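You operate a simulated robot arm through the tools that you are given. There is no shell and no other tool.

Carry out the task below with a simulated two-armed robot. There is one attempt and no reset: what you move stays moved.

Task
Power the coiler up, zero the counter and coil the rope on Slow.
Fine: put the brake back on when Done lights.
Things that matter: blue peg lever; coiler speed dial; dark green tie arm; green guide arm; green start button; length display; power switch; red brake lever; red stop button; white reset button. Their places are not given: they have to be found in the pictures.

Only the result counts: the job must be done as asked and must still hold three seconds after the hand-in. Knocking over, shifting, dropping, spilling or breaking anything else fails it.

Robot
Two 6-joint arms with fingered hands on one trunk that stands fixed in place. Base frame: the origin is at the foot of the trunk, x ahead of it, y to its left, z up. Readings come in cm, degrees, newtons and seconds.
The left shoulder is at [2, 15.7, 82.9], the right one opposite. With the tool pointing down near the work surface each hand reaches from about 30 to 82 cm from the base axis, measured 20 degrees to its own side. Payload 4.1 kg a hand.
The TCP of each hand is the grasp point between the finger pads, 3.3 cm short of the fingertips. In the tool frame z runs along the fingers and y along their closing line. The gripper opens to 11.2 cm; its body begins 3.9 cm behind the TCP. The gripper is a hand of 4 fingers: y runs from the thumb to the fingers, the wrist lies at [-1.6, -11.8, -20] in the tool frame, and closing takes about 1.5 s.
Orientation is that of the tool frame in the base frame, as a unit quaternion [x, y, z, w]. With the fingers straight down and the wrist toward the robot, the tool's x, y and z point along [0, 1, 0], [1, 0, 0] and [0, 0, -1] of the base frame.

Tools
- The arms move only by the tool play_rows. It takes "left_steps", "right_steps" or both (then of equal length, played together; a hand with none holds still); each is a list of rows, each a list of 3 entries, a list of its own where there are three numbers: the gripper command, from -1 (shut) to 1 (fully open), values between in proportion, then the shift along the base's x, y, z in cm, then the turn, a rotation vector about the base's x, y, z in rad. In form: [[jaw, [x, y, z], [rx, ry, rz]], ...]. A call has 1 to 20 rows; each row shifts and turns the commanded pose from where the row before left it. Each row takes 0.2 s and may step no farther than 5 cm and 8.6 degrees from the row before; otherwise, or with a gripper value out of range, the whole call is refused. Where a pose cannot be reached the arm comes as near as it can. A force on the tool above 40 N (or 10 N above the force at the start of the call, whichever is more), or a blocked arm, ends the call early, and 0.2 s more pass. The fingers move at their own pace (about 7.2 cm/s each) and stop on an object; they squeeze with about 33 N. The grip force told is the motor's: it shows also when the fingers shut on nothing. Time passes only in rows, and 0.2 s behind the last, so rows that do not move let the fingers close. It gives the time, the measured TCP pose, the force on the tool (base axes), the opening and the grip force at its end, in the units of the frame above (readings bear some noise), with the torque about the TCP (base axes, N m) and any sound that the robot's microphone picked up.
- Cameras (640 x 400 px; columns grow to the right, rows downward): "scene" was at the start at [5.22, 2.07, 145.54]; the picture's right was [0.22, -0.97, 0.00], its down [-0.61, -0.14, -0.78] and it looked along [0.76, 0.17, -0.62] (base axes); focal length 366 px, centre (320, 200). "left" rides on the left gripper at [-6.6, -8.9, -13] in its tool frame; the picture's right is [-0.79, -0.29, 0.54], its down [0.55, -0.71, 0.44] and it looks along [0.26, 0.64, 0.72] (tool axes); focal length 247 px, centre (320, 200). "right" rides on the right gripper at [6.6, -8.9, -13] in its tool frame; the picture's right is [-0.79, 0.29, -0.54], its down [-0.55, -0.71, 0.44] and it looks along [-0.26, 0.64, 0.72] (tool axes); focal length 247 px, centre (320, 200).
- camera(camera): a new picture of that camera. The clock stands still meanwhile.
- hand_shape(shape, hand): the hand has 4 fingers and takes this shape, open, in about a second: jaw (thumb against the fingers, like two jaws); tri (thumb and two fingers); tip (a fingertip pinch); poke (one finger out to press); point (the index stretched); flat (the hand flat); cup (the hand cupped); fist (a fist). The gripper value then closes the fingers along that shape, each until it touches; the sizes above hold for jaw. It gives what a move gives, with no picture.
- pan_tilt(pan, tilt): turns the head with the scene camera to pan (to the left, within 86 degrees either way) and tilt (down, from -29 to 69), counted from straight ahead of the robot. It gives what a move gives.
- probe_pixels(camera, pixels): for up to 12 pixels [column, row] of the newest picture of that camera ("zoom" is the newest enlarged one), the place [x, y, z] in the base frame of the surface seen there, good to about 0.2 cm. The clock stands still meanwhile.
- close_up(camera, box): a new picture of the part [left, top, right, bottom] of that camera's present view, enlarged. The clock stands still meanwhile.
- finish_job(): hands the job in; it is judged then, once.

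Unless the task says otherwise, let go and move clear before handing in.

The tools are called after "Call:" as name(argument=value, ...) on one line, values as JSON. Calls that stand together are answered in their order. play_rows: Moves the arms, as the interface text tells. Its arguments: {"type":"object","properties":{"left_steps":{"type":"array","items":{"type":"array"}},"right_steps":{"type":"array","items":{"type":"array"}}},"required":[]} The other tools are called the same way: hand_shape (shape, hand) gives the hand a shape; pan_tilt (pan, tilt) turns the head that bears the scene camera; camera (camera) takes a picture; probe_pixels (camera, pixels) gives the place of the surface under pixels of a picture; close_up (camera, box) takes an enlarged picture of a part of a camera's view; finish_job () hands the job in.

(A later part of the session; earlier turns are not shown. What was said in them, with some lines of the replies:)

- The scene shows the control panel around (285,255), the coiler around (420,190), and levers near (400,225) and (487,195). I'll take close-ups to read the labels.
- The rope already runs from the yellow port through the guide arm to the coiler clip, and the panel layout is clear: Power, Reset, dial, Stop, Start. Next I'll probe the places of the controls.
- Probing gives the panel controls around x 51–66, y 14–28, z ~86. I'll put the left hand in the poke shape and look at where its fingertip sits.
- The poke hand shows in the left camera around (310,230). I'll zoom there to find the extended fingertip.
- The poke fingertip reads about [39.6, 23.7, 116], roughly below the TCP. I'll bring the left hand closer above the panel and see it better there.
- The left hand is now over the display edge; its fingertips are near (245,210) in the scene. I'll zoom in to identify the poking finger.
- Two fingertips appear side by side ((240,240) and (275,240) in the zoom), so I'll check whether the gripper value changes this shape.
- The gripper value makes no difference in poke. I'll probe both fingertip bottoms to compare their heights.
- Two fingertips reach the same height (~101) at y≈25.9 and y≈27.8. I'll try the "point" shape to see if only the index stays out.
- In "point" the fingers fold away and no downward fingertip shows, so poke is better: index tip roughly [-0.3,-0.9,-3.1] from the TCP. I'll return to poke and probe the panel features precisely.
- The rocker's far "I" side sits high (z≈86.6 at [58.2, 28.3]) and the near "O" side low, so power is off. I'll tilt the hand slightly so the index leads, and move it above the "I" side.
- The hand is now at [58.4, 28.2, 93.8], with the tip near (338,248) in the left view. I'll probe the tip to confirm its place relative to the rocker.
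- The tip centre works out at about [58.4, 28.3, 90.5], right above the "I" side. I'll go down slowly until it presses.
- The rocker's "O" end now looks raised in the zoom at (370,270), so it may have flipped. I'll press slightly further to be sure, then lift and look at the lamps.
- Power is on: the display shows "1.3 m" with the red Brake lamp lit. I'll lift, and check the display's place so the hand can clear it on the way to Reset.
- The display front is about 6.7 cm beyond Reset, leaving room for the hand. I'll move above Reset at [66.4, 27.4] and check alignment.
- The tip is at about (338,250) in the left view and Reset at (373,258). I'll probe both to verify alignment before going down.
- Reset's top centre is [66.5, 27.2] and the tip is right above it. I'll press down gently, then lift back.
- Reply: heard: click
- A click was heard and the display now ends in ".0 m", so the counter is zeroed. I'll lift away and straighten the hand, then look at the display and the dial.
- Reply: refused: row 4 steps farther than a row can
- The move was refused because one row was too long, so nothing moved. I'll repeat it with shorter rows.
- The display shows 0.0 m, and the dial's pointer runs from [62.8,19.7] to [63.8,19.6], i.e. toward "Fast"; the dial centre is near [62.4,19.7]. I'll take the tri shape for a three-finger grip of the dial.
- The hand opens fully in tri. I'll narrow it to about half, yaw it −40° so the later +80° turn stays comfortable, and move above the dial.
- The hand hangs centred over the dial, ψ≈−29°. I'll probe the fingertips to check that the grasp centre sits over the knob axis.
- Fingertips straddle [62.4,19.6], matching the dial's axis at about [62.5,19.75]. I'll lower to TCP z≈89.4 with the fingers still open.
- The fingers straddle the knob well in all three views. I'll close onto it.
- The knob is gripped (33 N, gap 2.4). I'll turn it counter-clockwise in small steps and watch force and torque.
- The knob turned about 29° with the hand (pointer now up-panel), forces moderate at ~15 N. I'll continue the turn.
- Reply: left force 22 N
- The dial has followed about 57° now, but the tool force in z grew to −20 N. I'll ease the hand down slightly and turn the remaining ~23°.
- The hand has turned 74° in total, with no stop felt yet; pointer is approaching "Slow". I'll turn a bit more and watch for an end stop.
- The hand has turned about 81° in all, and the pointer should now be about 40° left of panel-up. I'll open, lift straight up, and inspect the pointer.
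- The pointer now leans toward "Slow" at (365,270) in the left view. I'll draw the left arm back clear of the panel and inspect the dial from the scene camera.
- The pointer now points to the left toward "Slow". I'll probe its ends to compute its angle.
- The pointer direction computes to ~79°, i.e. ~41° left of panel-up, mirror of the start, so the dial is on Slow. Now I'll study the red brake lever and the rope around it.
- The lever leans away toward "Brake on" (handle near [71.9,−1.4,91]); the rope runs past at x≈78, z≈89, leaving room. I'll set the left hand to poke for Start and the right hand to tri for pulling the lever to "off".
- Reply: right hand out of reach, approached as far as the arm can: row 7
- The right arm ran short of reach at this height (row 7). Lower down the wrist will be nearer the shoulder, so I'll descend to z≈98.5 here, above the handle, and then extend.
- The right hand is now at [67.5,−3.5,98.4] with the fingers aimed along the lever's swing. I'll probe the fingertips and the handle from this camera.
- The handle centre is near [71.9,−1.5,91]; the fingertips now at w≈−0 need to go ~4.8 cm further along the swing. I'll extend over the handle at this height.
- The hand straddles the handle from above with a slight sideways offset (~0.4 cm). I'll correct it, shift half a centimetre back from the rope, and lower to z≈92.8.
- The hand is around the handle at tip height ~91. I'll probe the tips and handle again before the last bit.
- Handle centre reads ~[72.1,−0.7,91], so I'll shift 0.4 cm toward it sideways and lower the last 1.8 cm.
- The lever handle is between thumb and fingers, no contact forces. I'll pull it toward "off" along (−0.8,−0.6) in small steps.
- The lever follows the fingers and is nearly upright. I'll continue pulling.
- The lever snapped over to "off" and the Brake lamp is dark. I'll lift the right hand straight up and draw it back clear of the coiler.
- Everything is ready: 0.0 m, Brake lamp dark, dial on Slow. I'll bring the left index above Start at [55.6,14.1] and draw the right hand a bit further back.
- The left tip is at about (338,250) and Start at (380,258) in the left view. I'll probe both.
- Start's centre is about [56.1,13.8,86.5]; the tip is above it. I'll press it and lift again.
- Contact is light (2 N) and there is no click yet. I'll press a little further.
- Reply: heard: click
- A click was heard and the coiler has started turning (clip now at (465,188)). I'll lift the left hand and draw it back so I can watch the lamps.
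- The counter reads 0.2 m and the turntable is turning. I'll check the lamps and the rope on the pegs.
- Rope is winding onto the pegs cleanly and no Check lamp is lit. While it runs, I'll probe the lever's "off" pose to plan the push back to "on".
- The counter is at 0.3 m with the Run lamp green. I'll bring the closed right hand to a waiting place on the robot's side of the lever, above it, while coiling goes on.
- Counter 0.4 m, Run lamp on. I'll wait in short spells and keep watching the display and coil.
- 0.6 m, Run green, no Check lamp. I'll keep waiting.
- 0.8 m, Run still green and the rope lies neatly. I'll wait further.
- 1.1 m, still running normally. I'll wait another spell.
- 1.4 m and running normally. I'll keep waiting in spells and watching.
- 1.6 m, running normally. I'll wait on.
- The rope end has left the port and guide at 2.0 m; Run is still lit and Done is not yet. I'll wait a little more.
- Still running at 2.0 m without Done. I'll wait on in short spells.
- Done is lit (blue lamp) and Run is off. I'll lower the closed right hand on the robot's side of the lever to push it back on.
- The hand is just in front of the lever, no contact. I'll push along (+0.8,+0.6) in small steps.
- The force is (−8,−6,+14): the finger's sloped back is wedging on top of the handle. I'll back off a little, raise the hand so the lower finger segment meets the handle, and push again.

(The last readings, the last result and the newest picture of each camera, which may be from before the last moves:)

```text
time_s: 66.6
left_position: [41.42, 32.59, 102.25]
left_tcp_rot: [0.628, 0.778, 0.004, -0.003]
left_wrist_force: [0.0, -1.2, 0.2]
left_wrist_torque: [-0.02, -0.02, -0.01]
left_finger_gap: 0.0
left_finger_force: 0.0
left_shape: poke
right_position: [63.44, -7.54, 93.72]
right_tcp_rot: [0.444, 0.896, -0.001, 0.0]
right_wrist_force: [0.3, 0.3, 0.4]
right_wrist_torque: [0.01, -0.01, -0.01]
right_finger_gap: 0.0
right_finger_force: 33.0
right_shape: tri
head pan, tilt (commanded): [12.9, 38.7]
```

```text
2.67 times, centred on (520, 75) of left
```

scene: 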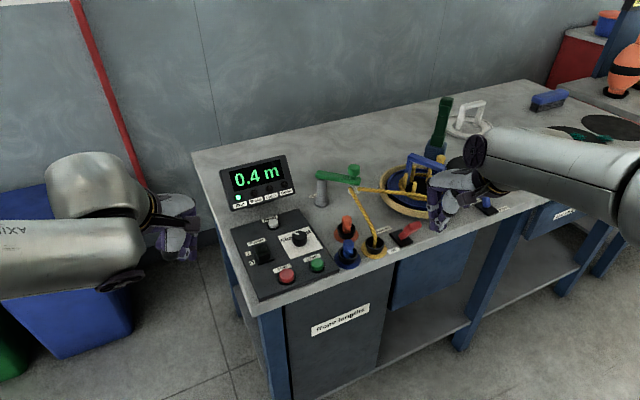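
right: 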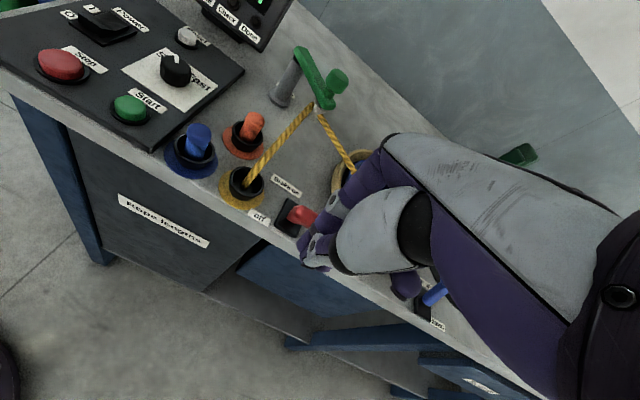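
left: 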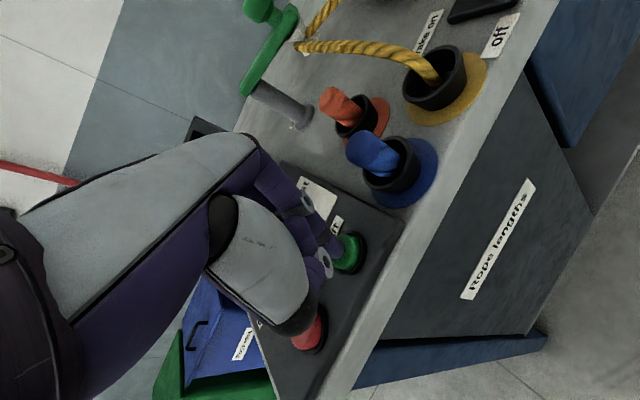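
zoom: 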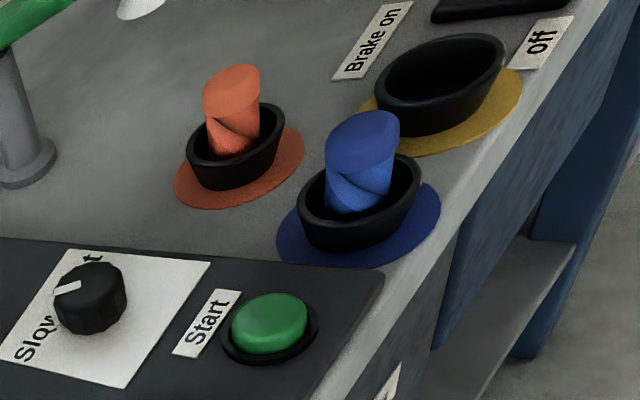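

The lever sprang back to "off" and the finger's slope is the issue. I'll back off and pitch the hand about 20° so the fingertips lead, then push again.

Call:
play_rows(right_steps=[[-1, [-1.2, -0.9, 0], [0, 0, 0]], [-1, [-0.8, -0.6, 0], [0.0725, -0.0956, 0]], [-1, [0, 0, -0.3], [0.0725, -0.0956, 0]], [-1, [0, 0, -0.4], [0.0725, -0.0956, 0]], [-1, [0, 0, 0], [0, 0, 0]]])

Call:
close_up(camera="scene", box=[350, 160, 470, 270])

Call:
camera(camera="right")

```text
time_s: 67.8
left_position: [41.44, 32.66, 102.27]
left_tcp_rot: [0.628, 0.778, 0.003, -0.003]
left_wrist_force: [0.5, 1.1, -0.1]
left_wrist_torque: [-0.04, 0.0, -0.04]
left_finger_gap: 0.0
left_finger_force: 0.1
left_shape: poke
right_position: [61.34, -9.07, 93.0]
right_tcp_rot: [0.437, 0.881, 0.161, 0.081]
right_wrist_force: [-0.9, 0.5, -0.4]
right_wrist_torque: [-0.01, -0.01, 0.0]
right_finger_gap: 0.0
right_finger_force: 33.3
right_shape: tri
head pan, tilt (commanded): [12.9, 38.7]
```

```text
3.64 times, centred on (410, 215) of scene
```

zoom: 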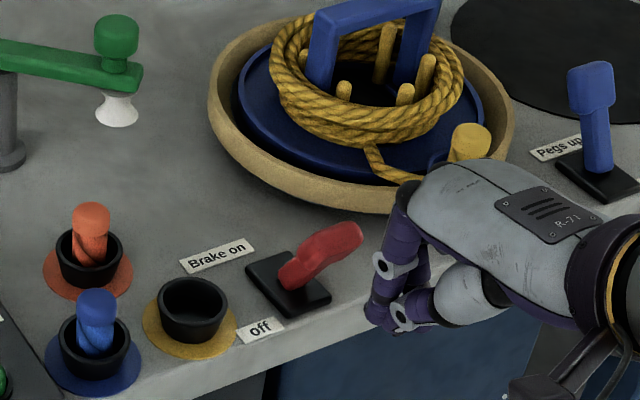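

```text
taken
```

right: 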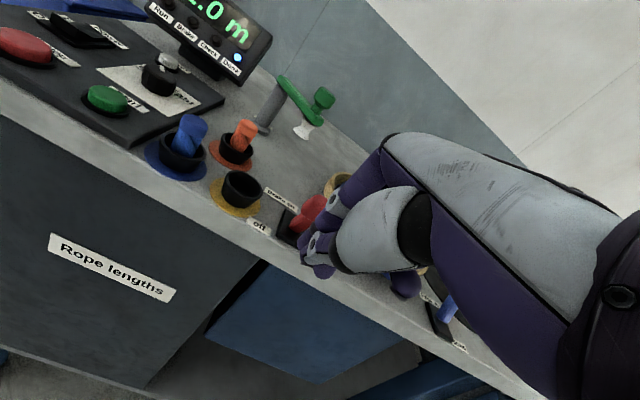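

The fingers now hang steeper with the tips leading. I'll push again along the lever's swing.

Call:
play_rows(right_steps=[[-1, [0.64, 0.48, 0], [0, 0, 0]], [-1, [0.64, 0.48, 0], [0, 0, 0]], [-1, [0.64, 0.48, 0], [0, 0, 0]], [-1, [0.64, 0.48, 0], [0, 0, 0]], [-1, [0.56, 0.42, 0], [0, 0, 0]], [-1, [0.56, 0.42, 0], [0, 0, 0]], [-1, [0, 0, 0], [0, 0, 0]]])

Call:
close_up(camera="scene", box=[350, 160, 470, 270])

Call:
close_up(camera="right", box=[220, 120, 420, 300])

```text
time_s: 69.4
left_position: [41.44, 32.84, 102.27]
left_tcp_rot: [0.629, 0.777, 0.004, -0.003]
left_wrist_force: [0.0, 0.1, 0.2]
left_wrist_torque: [-0.04, 0.0, -0.02]
left_finger_gap: 0.0
left_finger_force: 0.0
left_shape: poke
right_position: [64.98, -6.59, 93.25]
right_tcp_rot: [0.437, 0.882, 0.159, 0.08]
right_wrist_force: [-2.5, -2.0, 0.8]
right_wrist_torque: [0.0, 0.04, -0.01]
right_finger_gap: 0.0
right_finger_force: 33.0
right_shape: tri
head pan, tilt (commanded): [12.9, 38.7]
```

```text
3.64 times, centred on (410, 215) of scene
```

zoom: 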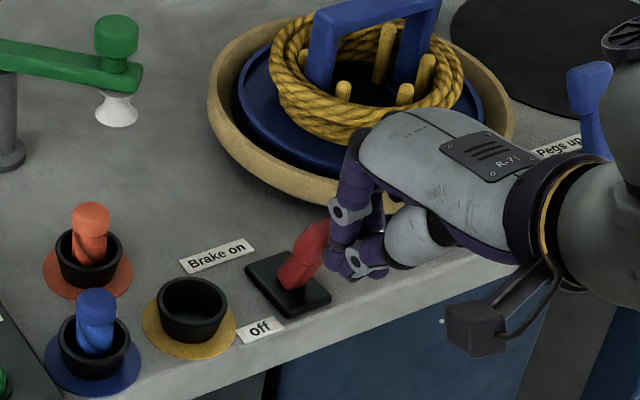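

```text
2.22 times, centred on (320, 210) of right
```

zoom: 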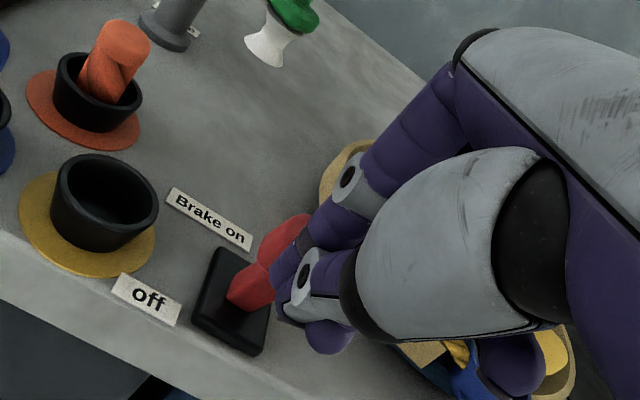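

The lever now follows with only ~3 N. Before pushing on, I'll check how near the folded ring finger at (500,360) is to the coiler's clip.

Call:
probe_pixels(camera="zoom", pixels=[[500, 365], [525, 385], [470, 385], [455, 350], [545, 350], [410, 350], [350, 175], [340, 165]])

Call:
probe_pixels(camera="scene", pixels=[[425, 185], [440, 190], [450, 195], [415, 210], [380, 205], [395, 212]])

```text
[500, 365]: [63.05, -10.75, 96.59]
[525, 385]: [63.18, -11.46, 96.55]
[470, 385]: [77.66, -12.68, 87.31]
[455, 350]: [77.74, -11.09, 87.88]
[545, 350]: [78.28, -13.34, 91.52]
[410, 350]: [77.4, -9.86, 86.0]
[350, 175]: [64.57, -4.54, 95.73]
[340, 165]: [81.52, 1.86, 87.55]
```

```text
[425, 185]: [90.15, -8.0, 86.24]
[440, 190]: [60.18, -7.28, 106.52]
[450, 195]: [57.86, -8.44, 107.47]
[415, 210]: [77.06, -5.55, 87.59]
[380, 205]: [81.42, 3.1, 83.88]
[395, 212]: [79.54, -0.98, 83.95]
```

The ring finger is ~14 cm from the clip, so it is safe. I'll keep pushing.

Call:
play_rows(right_steps=[[-1, [0.56, 0.42, 0], [0, 0, 0]], [-1, [0.56, 0.42, 0], [0, 0, 0]], [-1, [0.56, 0.42, 0], [0, 0, 0]], [-1, [0.56, 0.42, 0], [0, 0, 0]], [-1, [0, 0, 0], [0, 0, 0]]])

Call:
camera(camera="scene")

Call:
close_up(camera="scene", box=[350, 160, 470, 270])

```text
time_s: 70.6
left_position: [41.47, 32.67, 102.29]
left_tcp_rot: [0.629, 0.778, 0.004, -0.003]
left_wrist_force: [-0.1, 0.5, 0.2]
left_wrist_torque: [-0.01, -0.03, -0.01]
left_finger_gap: 0.0
left_finger_force: 0.0
left_shape: poke
right_position: [67.14, -4.83, 93.12]
right_tcp_rot: [0.436, 0.882, 0.16, 0.079]
right_wrist_force: [0.5, -0.5, -0.8]
right_wrist_torque: [0.02, -0.04, -0.05]
right_finger_gap: 0.0
right_finger_force: 32.9
right_shape: tri
head pan, tilt (commanded): [12.9, 38.7]
```

```text
taken
```

scene: 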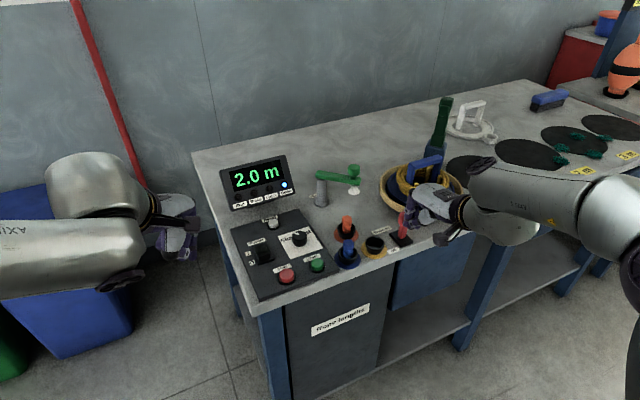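

```text
3.64 times, centred on (410, 215) of scene
```

zoom: 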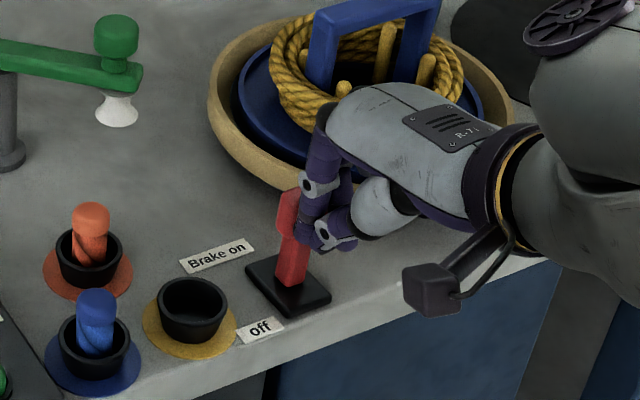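

The lever stands near upright now with almost no force; Brake lamp not lit yet. I'll push further.

Call:
play_rows(right_steps=[[-1, [0.56, 0.42, 0], [0, 0, 0]], [-1, [0.56, 0.42, 0], [0, 0, 0]], [-1, [0.56, 0.42, 0], [0, 0, 0]], [-1, [0, 0, 0], [0, 0, 0]]])

Call:
close_up(camera="scene", box=[210, 150, 310, 220])

Call:
close_up(camera="scene", box=[350, 160, 470, 270])

```text
time_s: 71.6
left_position: [41.41, 32.7, 102.16]
left_tcp_rot: [0.628, 0.778, 0.003, -0.003]
left_wrist_force: [-0.6, 0.0, -0.8]
left_wrist_torque: [0.01, -0.02, 0.02]
left_finger_gap: 0.0
left_finger_force: 0.1
left_shape: poke
right_position: [68.93, -3.47, 93.24]
right_tcp_rot: [0.437, 0.882, 0.16, 0.079]
right_wrist_force: [-0.4, -0.4, 0.1]
right_wrist_torque: [0.04, -0.02, 0.0]
right_finger_gap: 0.0
right_finger_force: 33.1
right_shape: tri
head pan, tilt (commanded): [12.9, 38.7]
```

```text
5.71 times, centred on (260, 185) of scene
```

zoom: 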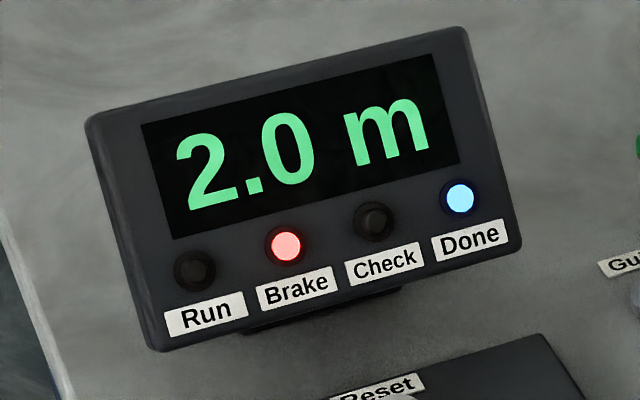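

```text
3.64 times, centred on (410, 215) of scene
```

zoom: 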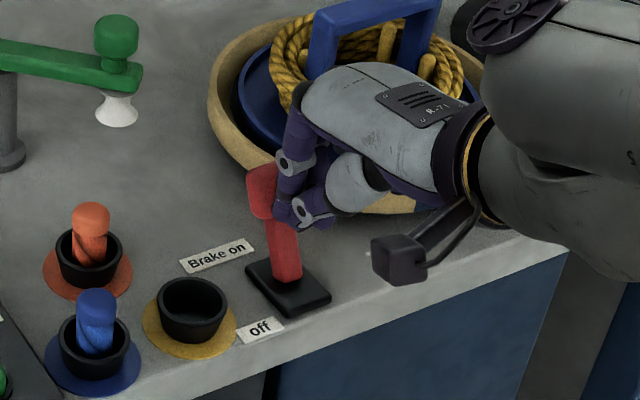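

The Brake lamp is lit together with Done, and the lever leans toward "Brake on". I'll back the hand off the same way and lift it clear.

Call:
play_rows(right_steps=[[-1, [-0.8, -0.6, 0], [0, 0, 0]], [-1, [-1.6, -1.2, 0], [0, 0, 0]], [-1, [-2.4, -1.8, 0.5], [0, 0, 0]], [-1, [-2.4, -1.8, 3], [0, 0, 0]], [-1, [-2.4, -2.4, 3], [0, 0, 0]], [-1, [-2.4, -2.4, 3], [0, 0, 0]], [-1, [-2, -2, 2], [0, 0, 0]], [-1, [0, 0, 0], [0, 0, 0]]])

Call:
camera(camera="scene")

Call:
close_up(camera="scene", box=[310, 140, 510, 270])

Call:
close_up(camera="scene", box=[210, 150, 350, 310])

```text
time_s: 73.4
left_position: [41.56, 32.61, 102.21]
left_tcp_rot: [0.629, 0.778, 0.003, -0.003]
left_wrist_force: [1.0, 0.3, -0.8]
left_wrist_torque: [0.01, 0.0, 0.0]
left_finger_gap: 0.02
left_finger_force: 0.1
left_shape: poke
right_position: [54.56, -15.6, 104.59]
right_tcp_rot: [0.437, 0.882, 0.159, 0.079]
right_wrist_force: [-1.1, -0.7, 1.2]
right_wrist_torque: [-0.02, 0.01, -0.03]
right_finger_gap: 0.02
right_finger_force: 32.8
right_shape: tri
head pan, tilt (commanded): [12.9, 38.7]
```

```text
taken
```

scene: 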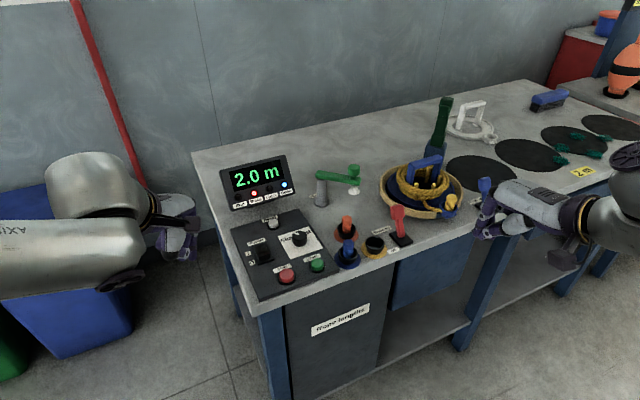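

```text
3.08 times, centred on (410, 205) of scene
```

zoom: 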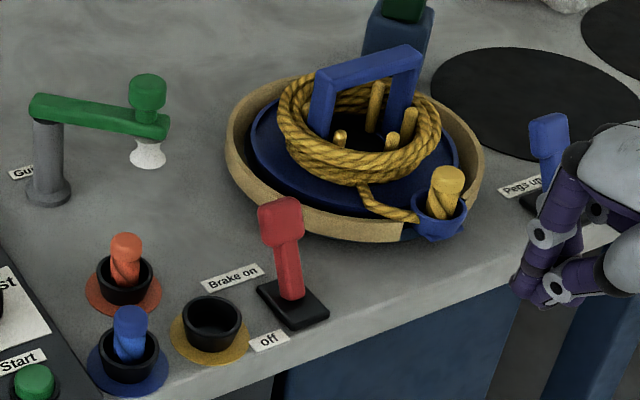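

```text
2.50 times, centred on (280, 230) of scene
```

zoom: 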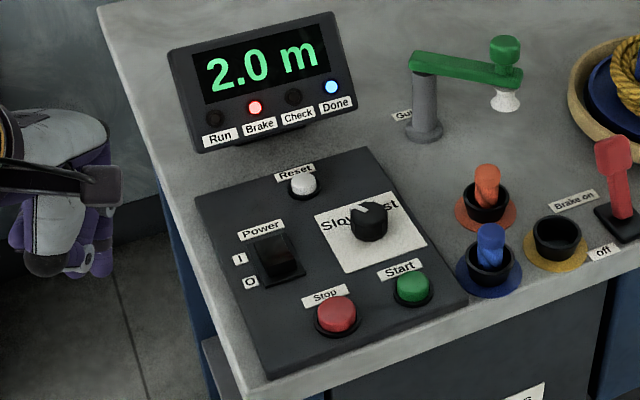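

The display shows 2.0 m with Brake and Done lit. The rope is coiled on the pegs, the dial is on Slow, the lever stands in its "Brake on" place as at the start, and both hands are clear. The job is complete, so I'll hand it in.

Call:
finish_job()

```text
The job is handed in.
```

The rope is coiled on Slow and the brake is back on; the job is handed in. At my last check, just before hand-in:

- **Power and counter:** I switched the coiler on and zeroed the counter (it read 1.3 m at power-up). It now shows 2.0 m for the coiled rope.
- **Speed:** the dial was on Fast, so I turned it to Slow before starting.
- **Brake:** I took it off for the run. I pushed it back on after Done lit, and the Brake and Done lamps are now both lit. The first push only wedged on the handle and the lever sprang back to off, so it took a second try at a different angle.
- **The coil:** the rope sits neatly on the pegs. I never saw the Check lamp light, and I saw nothing knocked or shifted.

I left the power on, the pegs up and the tie arm alone, since the task didn't ask for those. Both hands were clear of the machine.
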